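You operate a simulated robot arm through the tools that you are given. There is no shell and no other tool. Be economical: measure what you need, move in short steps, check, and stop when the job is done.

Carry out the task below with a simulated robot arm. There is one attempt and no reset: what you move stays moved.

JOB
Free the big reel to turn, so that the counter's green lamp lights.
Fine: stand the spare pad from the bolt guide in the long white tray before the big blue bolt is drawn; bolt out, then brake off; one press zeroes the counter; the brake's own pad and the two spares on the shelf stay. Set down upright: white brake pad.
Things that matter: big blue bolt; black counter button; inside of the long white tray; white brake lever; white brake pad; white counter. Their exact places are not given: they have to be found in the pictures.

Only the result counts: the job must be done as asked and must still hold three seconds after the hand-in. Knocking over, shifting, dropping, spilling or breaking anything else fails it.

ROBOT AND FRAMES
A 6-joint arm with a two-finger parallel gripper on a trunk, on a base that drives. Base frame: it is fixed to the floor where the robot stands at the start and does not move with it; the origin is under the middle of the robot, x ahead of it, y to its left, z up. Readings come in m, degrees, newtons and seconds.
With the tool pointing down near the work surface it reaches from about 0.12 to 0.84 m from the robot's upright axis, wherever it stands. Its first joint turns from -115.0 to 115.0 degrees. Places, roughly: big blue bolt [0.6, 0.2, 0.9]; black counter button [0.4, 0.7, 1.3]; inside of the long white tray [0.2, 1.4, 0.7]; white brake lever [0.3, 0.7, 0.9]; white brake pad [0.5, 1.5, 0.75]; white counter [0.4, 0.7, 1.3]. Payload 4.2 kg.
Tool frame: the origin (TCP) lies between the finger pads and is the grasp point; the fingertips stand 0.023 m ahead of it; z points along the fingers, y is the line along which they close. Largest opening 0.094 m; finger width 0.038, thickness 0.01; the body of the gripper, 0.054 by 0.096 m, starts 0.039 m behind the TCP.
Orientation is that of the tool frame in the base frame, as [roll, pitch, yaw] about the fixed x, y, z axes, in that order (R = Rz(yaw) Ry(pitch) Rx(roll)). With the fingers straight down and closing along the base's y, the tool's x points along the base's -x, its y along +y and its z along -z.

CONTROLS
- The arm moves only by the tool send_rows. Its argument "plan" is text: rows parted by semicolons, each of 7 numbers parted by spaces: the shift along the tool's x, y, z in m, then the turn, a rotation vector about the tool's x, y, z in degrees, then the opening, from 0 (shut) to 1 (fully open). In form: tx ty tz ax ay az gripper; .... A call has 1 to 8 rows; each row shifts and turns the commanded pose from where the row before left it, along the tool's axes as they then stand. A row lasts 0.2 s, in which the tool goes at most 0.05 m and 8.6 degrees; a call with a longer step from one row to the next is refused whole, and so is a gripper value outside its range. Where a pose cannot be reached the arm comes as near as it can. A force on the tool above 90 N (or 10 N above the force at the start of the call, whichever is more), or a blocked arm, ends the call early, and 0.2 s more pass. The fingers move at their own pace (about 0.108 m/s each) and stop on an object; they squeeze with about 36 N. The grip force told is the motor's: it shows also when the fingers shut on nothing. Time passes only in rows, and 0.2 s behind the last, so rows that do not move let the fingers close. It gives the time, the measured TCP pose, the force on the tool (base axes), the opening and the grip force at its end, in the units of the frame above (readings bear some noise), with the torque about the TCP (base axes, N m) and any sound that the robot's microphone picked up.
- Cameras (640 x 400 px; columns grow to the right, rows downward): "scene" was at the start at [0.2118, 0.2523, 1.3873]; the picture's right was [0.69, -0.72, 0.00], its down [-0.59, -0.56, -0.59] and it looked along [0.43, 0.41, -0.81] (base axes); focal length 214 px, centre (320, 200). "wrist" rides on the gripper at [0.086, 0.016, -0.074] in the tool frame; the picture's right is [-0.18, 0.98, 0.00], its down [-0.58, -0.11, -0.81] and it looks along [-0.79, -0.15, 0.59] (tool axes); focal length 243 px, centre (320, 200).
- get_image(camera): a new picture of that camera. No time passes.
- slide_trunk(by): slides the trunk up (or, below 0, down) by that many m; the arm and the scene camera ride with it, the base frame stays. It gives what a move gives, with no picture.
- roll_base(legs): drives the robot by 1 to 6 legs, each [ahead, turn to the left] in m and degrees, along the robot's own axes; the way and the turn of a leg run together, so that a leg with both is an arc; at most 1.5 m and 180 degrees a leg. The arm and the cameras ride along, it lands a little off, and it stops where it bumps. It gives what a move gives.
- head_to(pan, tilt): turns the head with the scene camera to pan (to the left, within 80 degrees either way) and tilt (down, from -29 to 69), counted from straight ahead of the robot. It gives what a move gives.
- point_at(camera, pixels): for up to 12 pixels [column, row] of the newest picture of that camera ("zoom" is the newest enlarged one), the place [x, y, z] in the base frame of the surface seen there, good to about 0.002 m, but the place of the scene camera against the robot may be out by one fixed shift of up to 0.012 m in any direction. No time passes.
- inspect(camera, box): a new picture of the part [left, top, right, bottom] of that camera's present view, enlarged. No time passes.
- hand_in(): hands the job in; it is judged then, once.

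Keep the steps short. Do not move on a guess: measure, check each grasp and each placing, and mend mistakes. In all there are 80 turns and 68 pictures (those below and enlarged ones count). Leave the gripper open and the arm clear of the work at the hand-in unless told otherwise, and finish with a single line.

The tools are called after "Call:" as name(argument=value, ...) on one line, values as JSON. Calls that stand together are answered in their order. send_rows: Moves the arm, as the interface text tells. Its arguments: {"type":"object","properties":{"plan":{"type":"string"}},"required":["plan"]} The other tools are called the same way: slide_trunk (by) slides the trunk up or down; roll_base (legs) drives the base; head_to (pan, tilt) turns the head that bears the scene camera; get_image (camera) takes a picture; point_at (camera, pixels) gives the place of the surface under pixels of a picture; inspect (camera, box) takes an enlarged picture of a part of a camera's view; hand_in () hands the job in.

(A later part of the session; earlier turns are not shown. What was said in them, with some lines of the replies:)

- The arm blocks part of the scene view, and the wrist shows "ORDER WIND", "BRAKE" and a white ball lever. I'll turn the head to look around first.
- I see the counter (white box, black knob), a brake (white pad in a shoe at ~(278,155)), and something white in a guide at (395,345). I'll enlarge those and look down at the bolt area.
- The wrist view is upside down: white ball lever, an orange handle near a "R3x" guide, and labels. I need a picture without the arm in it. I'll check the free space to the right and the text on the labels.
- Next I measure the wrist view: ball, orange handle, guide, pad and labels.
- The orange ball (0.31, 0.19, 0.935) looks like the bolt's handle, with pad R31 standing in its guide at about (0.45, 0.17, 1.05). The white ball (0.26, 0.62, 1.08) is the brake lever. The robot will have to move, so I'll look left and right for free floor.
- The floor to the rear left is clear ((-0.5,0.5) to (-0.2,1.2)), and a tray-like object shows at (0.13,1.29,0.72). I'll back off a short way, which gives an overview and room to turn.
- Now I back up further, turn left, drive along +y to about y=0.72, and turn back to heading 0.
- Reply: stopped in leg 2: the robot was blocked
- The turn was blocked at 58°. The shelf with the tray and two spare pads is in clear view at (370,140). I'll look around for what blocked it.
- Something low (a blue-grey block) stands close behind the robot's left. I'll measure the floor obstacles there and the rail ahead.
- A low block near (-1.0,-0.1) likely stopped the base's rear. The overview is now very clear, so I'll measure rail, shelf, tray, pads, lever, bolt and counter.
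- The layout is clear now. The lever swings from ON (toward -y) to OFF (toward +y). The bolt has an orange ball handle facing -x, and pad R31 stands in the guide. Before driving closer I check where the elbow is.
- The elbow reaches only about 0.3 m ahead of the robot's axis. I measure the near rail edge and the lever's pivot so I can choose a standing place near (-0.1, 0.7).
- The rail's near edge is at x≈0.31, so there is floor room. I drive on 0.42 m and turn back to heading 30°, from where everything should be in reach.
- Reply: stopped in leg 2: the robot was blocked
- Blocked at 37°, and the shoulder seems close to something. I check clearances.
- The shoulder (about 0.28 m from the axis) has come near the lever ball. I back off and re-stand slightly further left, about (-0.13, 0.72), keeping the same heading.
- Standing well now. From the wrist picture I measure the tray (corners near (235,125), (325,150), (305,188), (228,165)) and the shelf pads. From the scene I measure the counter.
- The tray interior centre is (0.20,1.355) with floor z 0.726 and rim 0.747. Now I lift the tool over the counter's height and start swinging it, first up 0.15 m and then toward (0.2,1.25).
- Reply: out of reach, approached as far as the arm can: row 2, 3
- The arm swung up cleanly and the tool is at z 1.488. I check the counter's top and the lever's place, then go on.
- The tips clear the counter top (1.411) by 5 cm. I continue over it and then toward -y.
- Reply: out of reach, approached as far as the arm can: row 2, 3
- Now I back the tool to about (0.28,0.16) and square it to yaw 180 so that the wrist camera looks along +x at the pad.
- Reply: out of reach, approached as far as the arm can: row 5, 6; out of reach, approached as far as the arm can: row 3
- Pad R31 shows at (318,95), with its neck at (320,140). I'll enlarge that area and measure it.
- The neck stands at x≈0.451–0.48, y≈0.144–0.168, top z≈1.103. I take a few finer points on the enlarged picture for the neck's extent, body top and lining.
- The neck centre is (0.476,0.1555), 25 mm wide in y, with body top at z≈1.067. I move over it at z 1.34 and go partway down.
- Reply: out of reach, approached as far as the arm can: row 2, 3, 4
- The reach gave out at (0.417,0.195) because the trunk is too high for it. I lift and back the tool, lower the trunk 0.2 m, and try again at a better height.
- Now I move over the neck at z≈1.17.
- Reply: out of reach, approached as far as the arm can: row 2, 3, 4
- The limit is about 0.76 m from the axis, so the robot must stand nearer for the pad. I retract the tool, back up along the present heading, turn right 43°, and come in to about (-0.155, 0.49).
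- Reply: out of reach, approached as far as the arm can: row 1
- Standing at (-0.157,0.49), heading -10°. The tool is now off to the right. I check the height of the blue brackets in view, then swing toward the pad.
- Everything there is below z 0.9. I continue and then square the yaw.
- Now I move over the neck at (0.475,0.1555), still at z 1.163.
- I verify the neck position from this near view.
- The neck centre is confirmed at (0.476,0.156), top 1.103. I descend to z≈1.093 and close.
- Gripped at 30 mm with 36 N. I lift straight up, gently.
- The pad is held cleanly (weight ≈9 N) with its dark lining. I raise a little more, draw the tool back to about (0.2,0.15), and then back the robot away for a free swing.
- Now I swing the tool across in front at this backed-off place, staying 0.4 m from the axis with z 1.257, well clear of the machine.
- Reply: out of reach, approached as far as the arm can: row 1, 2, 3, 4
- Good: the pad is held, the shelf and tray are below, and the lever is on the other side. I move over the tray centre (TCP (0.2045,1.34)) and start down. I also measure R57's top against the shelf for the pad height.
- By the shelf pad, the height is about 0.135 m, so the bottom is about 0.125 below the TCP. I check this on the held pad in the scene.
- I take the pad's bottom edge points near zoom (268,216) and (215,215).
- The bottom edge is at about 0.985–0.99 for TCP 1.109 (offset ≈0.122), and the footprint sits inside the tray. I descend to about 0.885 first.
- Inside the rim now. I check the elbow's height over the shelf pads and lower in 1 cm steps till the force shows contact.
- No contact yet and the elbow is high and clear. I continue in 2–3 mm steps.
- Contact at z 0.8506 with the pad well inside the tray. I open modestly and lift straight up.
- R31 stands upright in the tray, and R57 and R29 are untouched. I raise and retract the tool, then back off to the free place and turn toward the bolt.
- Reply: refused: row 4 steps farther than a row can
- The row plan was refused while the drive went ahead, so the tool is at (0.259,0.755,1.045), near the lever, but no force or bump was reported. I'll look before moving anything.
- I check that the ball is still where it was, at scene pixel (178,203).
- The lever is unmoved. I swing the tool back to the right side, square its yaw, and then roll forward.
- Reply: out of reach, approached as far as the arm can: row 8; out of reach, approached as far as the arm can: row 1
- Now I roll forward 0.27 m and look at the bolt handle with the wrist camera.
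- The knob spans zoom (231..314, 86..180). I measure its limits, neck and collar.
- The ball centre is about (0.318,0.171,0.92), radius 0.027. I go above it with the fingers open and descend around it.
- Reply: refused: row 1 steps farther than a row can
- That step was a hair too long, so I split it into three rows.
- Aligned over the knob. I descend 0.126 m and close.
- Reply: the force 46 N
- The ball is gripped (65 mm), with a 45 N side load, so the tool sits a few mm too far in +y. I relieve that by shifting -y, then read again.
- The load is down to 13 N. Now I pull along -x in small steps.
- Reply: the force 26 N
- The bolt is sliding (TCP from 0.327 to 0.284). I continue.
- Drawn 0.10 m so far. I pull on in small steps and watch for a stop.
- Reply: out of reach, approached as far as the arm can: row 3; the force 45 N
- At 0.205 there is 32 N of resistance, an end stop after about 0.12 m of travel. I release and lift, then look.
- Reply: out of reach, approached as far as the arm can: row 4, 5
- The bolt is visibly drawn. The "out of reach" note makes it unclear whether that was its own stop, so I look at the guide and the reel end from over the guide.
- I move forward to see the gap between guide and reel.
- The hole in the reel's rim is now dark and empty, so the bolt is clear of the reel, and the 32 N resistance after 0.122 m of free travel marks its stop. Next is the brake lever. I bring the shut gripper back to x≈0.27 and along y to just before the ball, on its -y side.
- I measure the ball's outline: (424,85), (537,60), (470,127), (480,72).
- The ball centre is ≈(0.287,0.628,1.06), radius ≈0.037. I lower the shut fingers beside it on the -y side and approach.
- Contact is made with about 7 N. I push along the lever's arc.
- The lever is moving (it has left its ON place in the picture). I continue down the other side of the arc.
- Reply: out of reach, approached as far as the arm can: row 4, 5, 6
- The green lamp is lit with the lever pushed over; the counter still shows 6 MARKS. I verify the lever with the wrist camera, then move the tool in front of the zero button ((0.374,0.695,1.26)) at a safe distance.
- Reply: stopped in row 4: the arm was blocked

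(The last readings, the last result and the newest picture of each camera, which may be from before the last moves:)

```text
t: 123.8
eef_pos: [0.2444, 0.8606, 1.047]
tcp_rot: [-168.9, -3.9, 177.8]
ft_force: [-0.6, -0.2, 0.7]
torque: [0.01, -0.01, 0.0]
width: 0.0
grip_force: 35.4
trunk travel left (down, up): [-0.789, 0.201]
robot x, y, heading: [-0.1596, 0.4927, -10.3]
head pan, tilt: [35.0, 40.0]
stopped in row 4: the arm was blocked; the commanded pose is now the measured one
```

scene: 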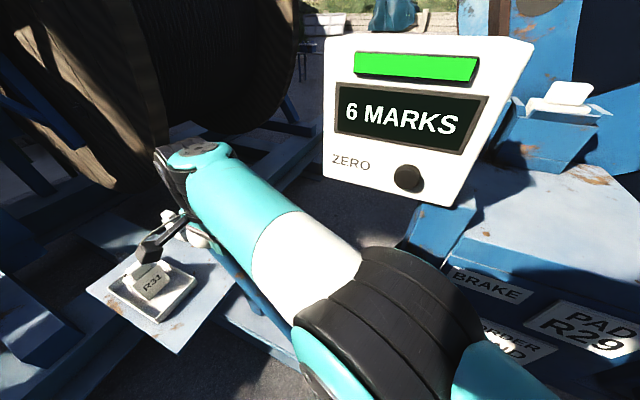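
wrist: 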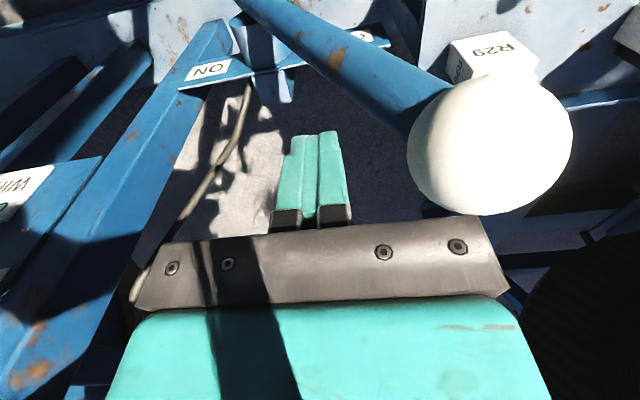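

The lever is over at OFF. The arm was blocked in row 4 with the tool tilted, so I look at once.

Call:
get_image(camera="scene")

Call:
point_at(camera="scene", pixels=[[408, 178], [340, 60], [520, 60], [360, 255], [280, 250], [190, 150], [330, 165], [430, 260]])

```text
6 pictures are left
```

scene: 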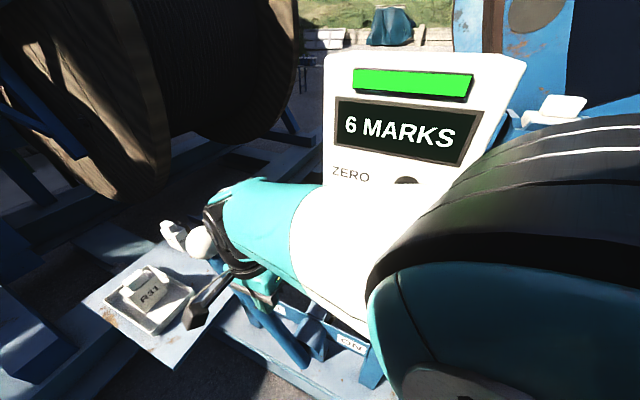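

```text
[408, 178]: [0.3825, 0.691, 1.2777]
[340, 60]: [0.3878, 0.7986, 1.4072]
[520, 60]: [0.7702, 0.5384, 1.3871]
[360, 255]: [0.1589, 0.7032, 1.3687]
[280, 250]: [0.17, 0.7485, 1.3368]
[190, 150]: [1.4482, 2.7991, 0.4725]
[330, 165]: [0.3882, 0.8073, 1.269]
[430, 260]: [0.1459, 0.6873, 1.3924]
```

The counter is unmoved and still shows 6 with the green lamp; the arm had simply folded too tightly. I back the robot 0.2 m away so the tool has room, then straighten it.

Call:
roll_base(legs=[[-0.2, 0]])

Call:
send_rows(plan="0 0 0 -5.5 0 0 0;0 0 -0.01 -5.5 0 0 0;0 0 -0.04 0 0 0 0;0 0 -0.04 0 0 0 0;0 -0.02 -0.04 0 0 0 0;0 -0.03 -0.03 0 0 0 0")

```text
t: 125.4
eef_pos: [0.0465, 0.8976, 1.0481]
tcp_rot: [-168.9, -4.0, 177.8]
ft_force: [0.0, -1.0, 0.2]
torque: [-0.02, -0.03, 0.03]
width: 0.0
grip_force: 36.2
trunk travel left (down, up): [-0.789, 0.201]
robot x, y, heading: [-0.3594, 0.5284, -10.2]
head pan, tilt: [35.0, 40.0]
```

```text
t: 126.8
eef_pos: [0.052, 0.8476, 1.2084]
tcp_rot: [179.9, -3.8, 178.0]
ft_force: [1.4, 0.4, -0.5]
torque: [-0.06, 0.03, 0.0]
width: 0.0
grip_force: 36.6
trunk travel left (down, up): [-0.789, 0.201]
robot x, y, heading: [-0.3593, 0.5288, -10.7]
head pan, tilt: [35.0, 40.0]
```

Upright again at (0.052,0.848,1.208). I shift to y 0.694, z≈1.26 and begin tilting the fingers forward.

Call:
send_rows(plan="-0.0075 -0.038 -0.0125 0 0 0 0;-0.0075 -0.038 -0.0125 0 0 0 0;-0.0075 -0.038 -0.0125 0 0 0 0;-0.0075 -0.038 -0.0125 0 0 0 0;0 0 0 0 -8.5 0 0;0 0 0 0 -8.5 0 0;0 0 0 0 -8.5 0 0;0 0 0 0 -8.5 0 0")

Call:
send_rows(plan="0 0 0 0 -8.5 0 0;0 0 0 0 -8.5 0 0;0 0 0 0 -8.5 0 0;0 0 0 0 -8.5 0 0;0 0 0 0 0 0 0")

```text
t: 128.8
eef_pos: [0.1145, 0.671, 1.2636]
tcp_rot: [178.6, 30.5, 171.2]
ft_force: [0.1, -1.2, -0.4]
torque: [-0.02, 0.0, -0.02]
width: 0.0
grip_force: 36.3
trunk travel left (down, up): [-0.789, 0.201]
robot x, y, heading: [-0.3562, 0.5231, -10.3]
head pan, tilt: [35.0, 40.0]
stopped in row 8: the arm was blocked; the commanded pose is now the measured one
```

```text
t: 129.6
eef_pos: [0.1595, 0.6271, 1.2718]
tcp_rot: [174.1, 54.4, 157.3]
ft_force: [-0.3, 0.2, -0.1]
torque: [0.01, -0.03, -0.01]
width: 0.0001
grip_force: 36.4
trunk travel left (down, up): [-0.789, 0.201]
robot x, y, heading: [-0.3599, 0.5254, -10.4]
head pan, tilt: [35.0, 40.0]
stopped in row 4: the arm was blocked; the commanded pose is now the measured one
```

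The arm keeps folding against itself at this distance. The present tilt (54°, slightly to the right) is good for pressing, so I back off another 0.15 m and extend the tool to about 3 cm in front of the button.

Call:
roll_base(legs=[[-0.15, 0]])

Call:
send_rows(plan="-0.0198 0.0197 0.0333 0 0 0 0;-0.0198 0.0197 0.0333 0 0 0 0;-0.0198 0.0197 0.0333 0 0 0 0;-0.0198 0.0197 0.0333 0 0 0 0;-0.0198 0.0197 0.0333 0 0 0 0;-0.0198 0.0197 0.0333 0 0 0 0;0 0 0 0 0 0 0")

Call:
get_image(camera="scene")

```text
t: 131.0
eef_pos: [0.0099, 0.6545, 1.2718]
tcp_rot: [174.4, 54.5, 157.6]
ft_force: [-1.1, 2.0, -0.4]
torque: [-0.01, 0.03, 0.03]
width: 0.0
grip_force: 35.9
trunk travel left (down, up): [-0.789, 0.201]
robot x, y, heading: [-0.507, 0.5558, -10.8]
head pan, tilt: [35.0, 40.0]
```

```text
t: 132.6
eef_pos: [0.2676, 0.6958, 1.2583]
tcp_rot: [174.3, 54.5, 157.6]
ft_force: [0.2, 0.3, 0.2]
torque: [-0.05, 0.01, -0.01]
width: 0.0
grip_force: 36.4
trunk travel left (down, up): [-0.789, 0.201]
robot x, y, heading: [-0.5091, 0.5517, -10.4]
head pan, tilt: [35.0, 40.0]
```

```text
5 pictures are left
```

scene: 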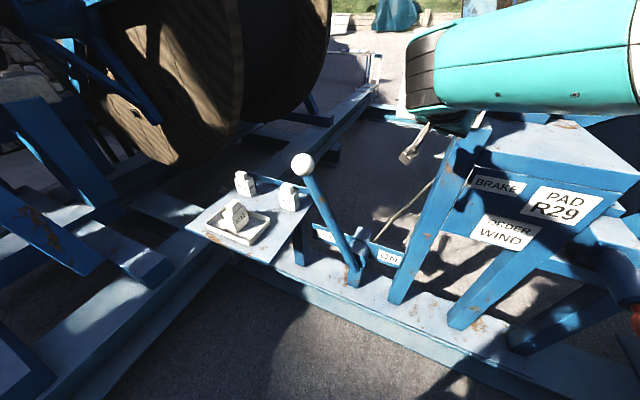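

The lever stands at OFF, and R31 stands in the tray beside the two spares. I use the wrist camera to check the aim at the button.

Call:
get_image(camera="wrist")

```text
4 pictures are left
```

wrist: 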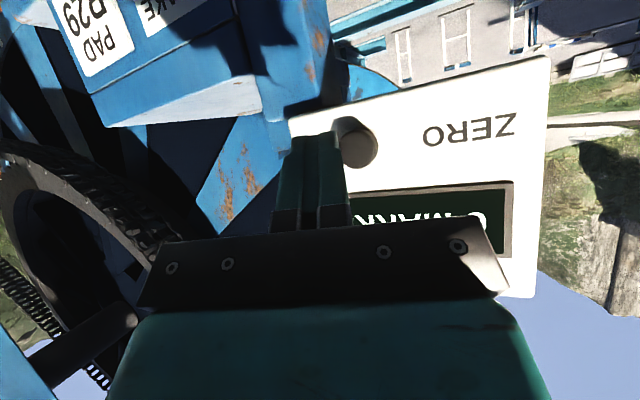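

Button visible at (357,143). I measure it and the faceplate around it.

Call:
point_at(camera="wrist", pixels=[[357, 143], [352, 125], [370, 150], [357, 162], [390, 150], [380, 175], [348, 140], [320, 170]])

```text
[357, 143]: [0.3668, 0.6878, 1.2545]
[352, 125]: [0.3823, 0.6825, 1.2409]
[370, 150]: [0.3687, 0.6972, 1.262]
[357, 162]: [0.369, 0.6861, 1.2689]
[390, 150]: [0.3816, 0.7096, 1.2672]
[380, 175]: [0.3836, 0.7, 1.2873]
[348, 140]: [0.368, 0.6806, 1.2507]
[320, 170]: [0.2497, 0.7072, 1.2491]
```

The button front is at x≈0.3675, y 0.689, z 1.257, with the face at 0.383. My leading finger corner is at about (0.296,0.687,1.26), so the aim is right. I advance 0.06 m and then press in small steps without backing off.

Call:
send_rows(plan="-0.0161 0.0092 0.0236 0 0 0 0;-0.0161 0.0092 0.0236 0 0 0 0;-0.0032 0.0018 0.0047 0 0 0 0;-0.0032 0.0018 0.0047 0 0 0 0;-0.0022 0.0012 0.0031 0 0 0 0;0 0 0 0 0 0 0")

```text
t: 134.0
eef_pos: [0.3431, 0.6971, 1.2582]
tcp_rot: [174.4, 54.4, 157.5]
ft_force: [-2.6, 0.6, -0.2]
torque: [0.02, 0.05, 0.0]
width: 0.0003
grip_force: 36.4
trunk travel left (down, up): [-0.789, 0.201]
robot x, y, heading: [-0.5077, 0.5531, -10.5]
head pan, tilt: [35.0, 40.0]
heard: click
```

One click was heard, so the press is done. I withdraw straight back and check the display.

Call:
send_rows(plan="0.0242 -0.0138 -0.0354 0 0 0 0;0.0242 -0.0138 -0.0354 0 0 0 0;0.0242 -0.0138 -0.0354 0 0 0 0;0.0242 -0.0138 -0.0354 0 0 0 0.5;0.0242 -0.0138 -0.0354 0 0 0 1;0 0 0 0 0 0 1")

Call:
roll_base(legs=[[-0.1, 0]])

Call:
head_to(pan=20, tilt=25)

Call:
get_image(camera="wrist")

Call:
get_image(camera="scene")

```text
t: 135.4
eef_pos: [0.116, 0.6964, 1.2597]
tcp_rot: [174.2, 54.5, 157.5]
ft_force: [0.5, 0.2, -0.7]
torque: [0.01, 0.04, -0.02]
width: 0.0942
grip_force: 0.1
trunk travel left (down, up): [-0.789, 0.201]
robot x, y, heading: [-0.5106, 0.5545, -10.2]
head pan, tilt: [35.0, 40.0]
```

```text
t: 136.6
eef_pos: [0.0181, 0.7149, 1.2578]
tcp_rot: [174.5, 54.5, 157.7]
ft_force: [0.5, -0.3, -0.1]
torque: [-0.01, 0.0, -0.03]
width: 0.094
grip_force: 0.2
trunk travel left (down, up): [-0.789, 0.201]
robot x, y, heading: [-0.6067, 0.5692, -10.5]
head pan, tilt: [35.0, 40.0]
```

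```text
t: 137.3
eef_pos: [0.0181, 0.7142, 1.2596]
tcp_rot: [174.3, 54.6, 157.6]
ft_force: [-0.3, 1.8, -0.8]
torque: [0.04, 0.01, -0.02]
width: 0.0941
grip_force: 0.0
trunk travel left (down, up): [-0.789, 0.201]
robot x, y, heading: [-0.604, 0.5722, -10.4]
head pan, tilt: [20.0, 25.0]
```

```text
3 pictures are left
```

wrist: 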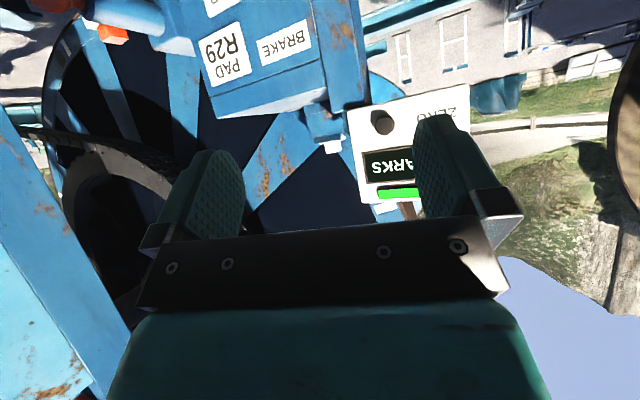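

```text
2 pictures are left
```

scene: 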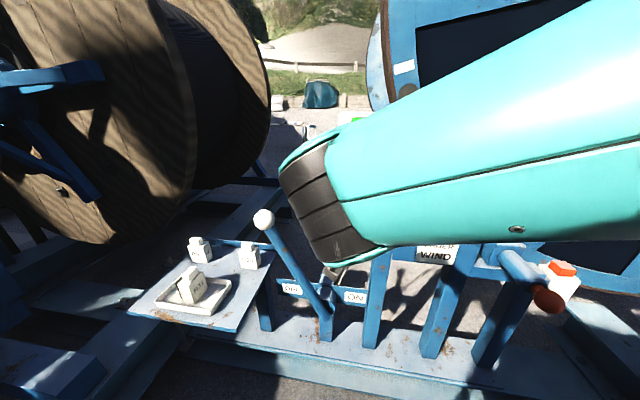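

The green lamp is lit. The digit hides behind a finger, so I shift the tool sideways by 8 cm and look at the display and the tray.

Call:
send_rows(plan="0 0.04 0 0 0 0 1;0 0.04 0 0 0 0 1;0 0.03 0 0 0 0 1")

Call:
inspect(camera="wrist", box=[200, 60, 480, 240])

Call:
inspect(camera="scene", box=[120, 190, 400, 365])

```text
t: 138.1
eef_pos: [0.051, 0.8182, 1.266]
tcp_rot: [174.3, 54.5, 157.5]
ft_force: [0.1, -1.1, 0.1]
torque: [0.03, -0.03, 0.02]
width: 0.0939
grip_force: 0.0
trunk travel left (down, up): [-0.789, 0.201]
robot x, y, heading: [-0.6062, 0.5689, -10.4]
head pan, tilt: [20.0, 25.0]
```

```text
2.22 times, centred on (340, 150) of wrist
```

zoom: 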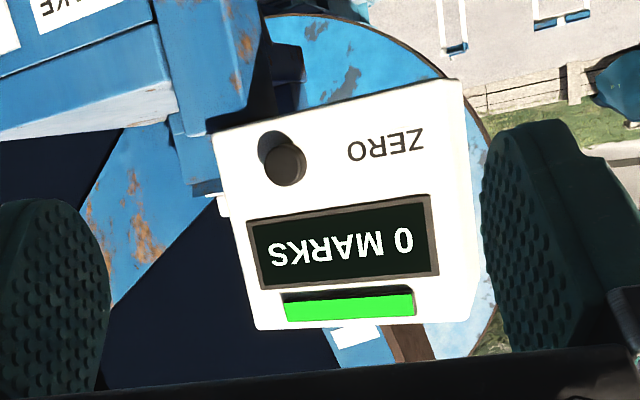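

```text
2.29 times, centred on (260, 278) of scene
```

zoom: 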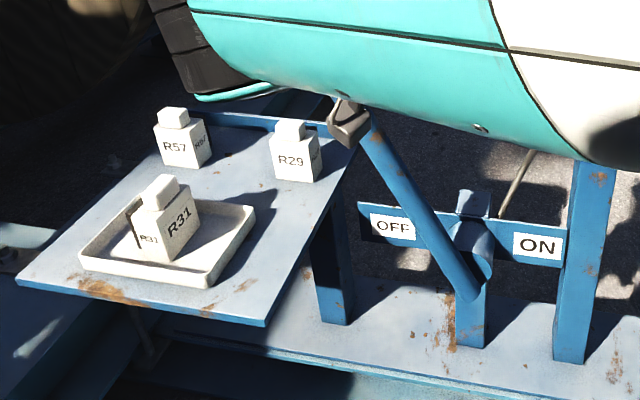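

The counter reads 0 MARKS with the green lamp on. R31 stands upright in the tray, the shelf spares are in place, the lever is at OFF and the bolt is drawn. The gripper is open and clear, so I hand in.

Call:
hand_in()

```text
The job is handed in.
```

The job is handed in: pad R31 stands upright in the tray, the bolt is drawn, the brake lever is at OFF, and the counter, zeroed with one press, reads 0 MARKS with its green lamp lit.
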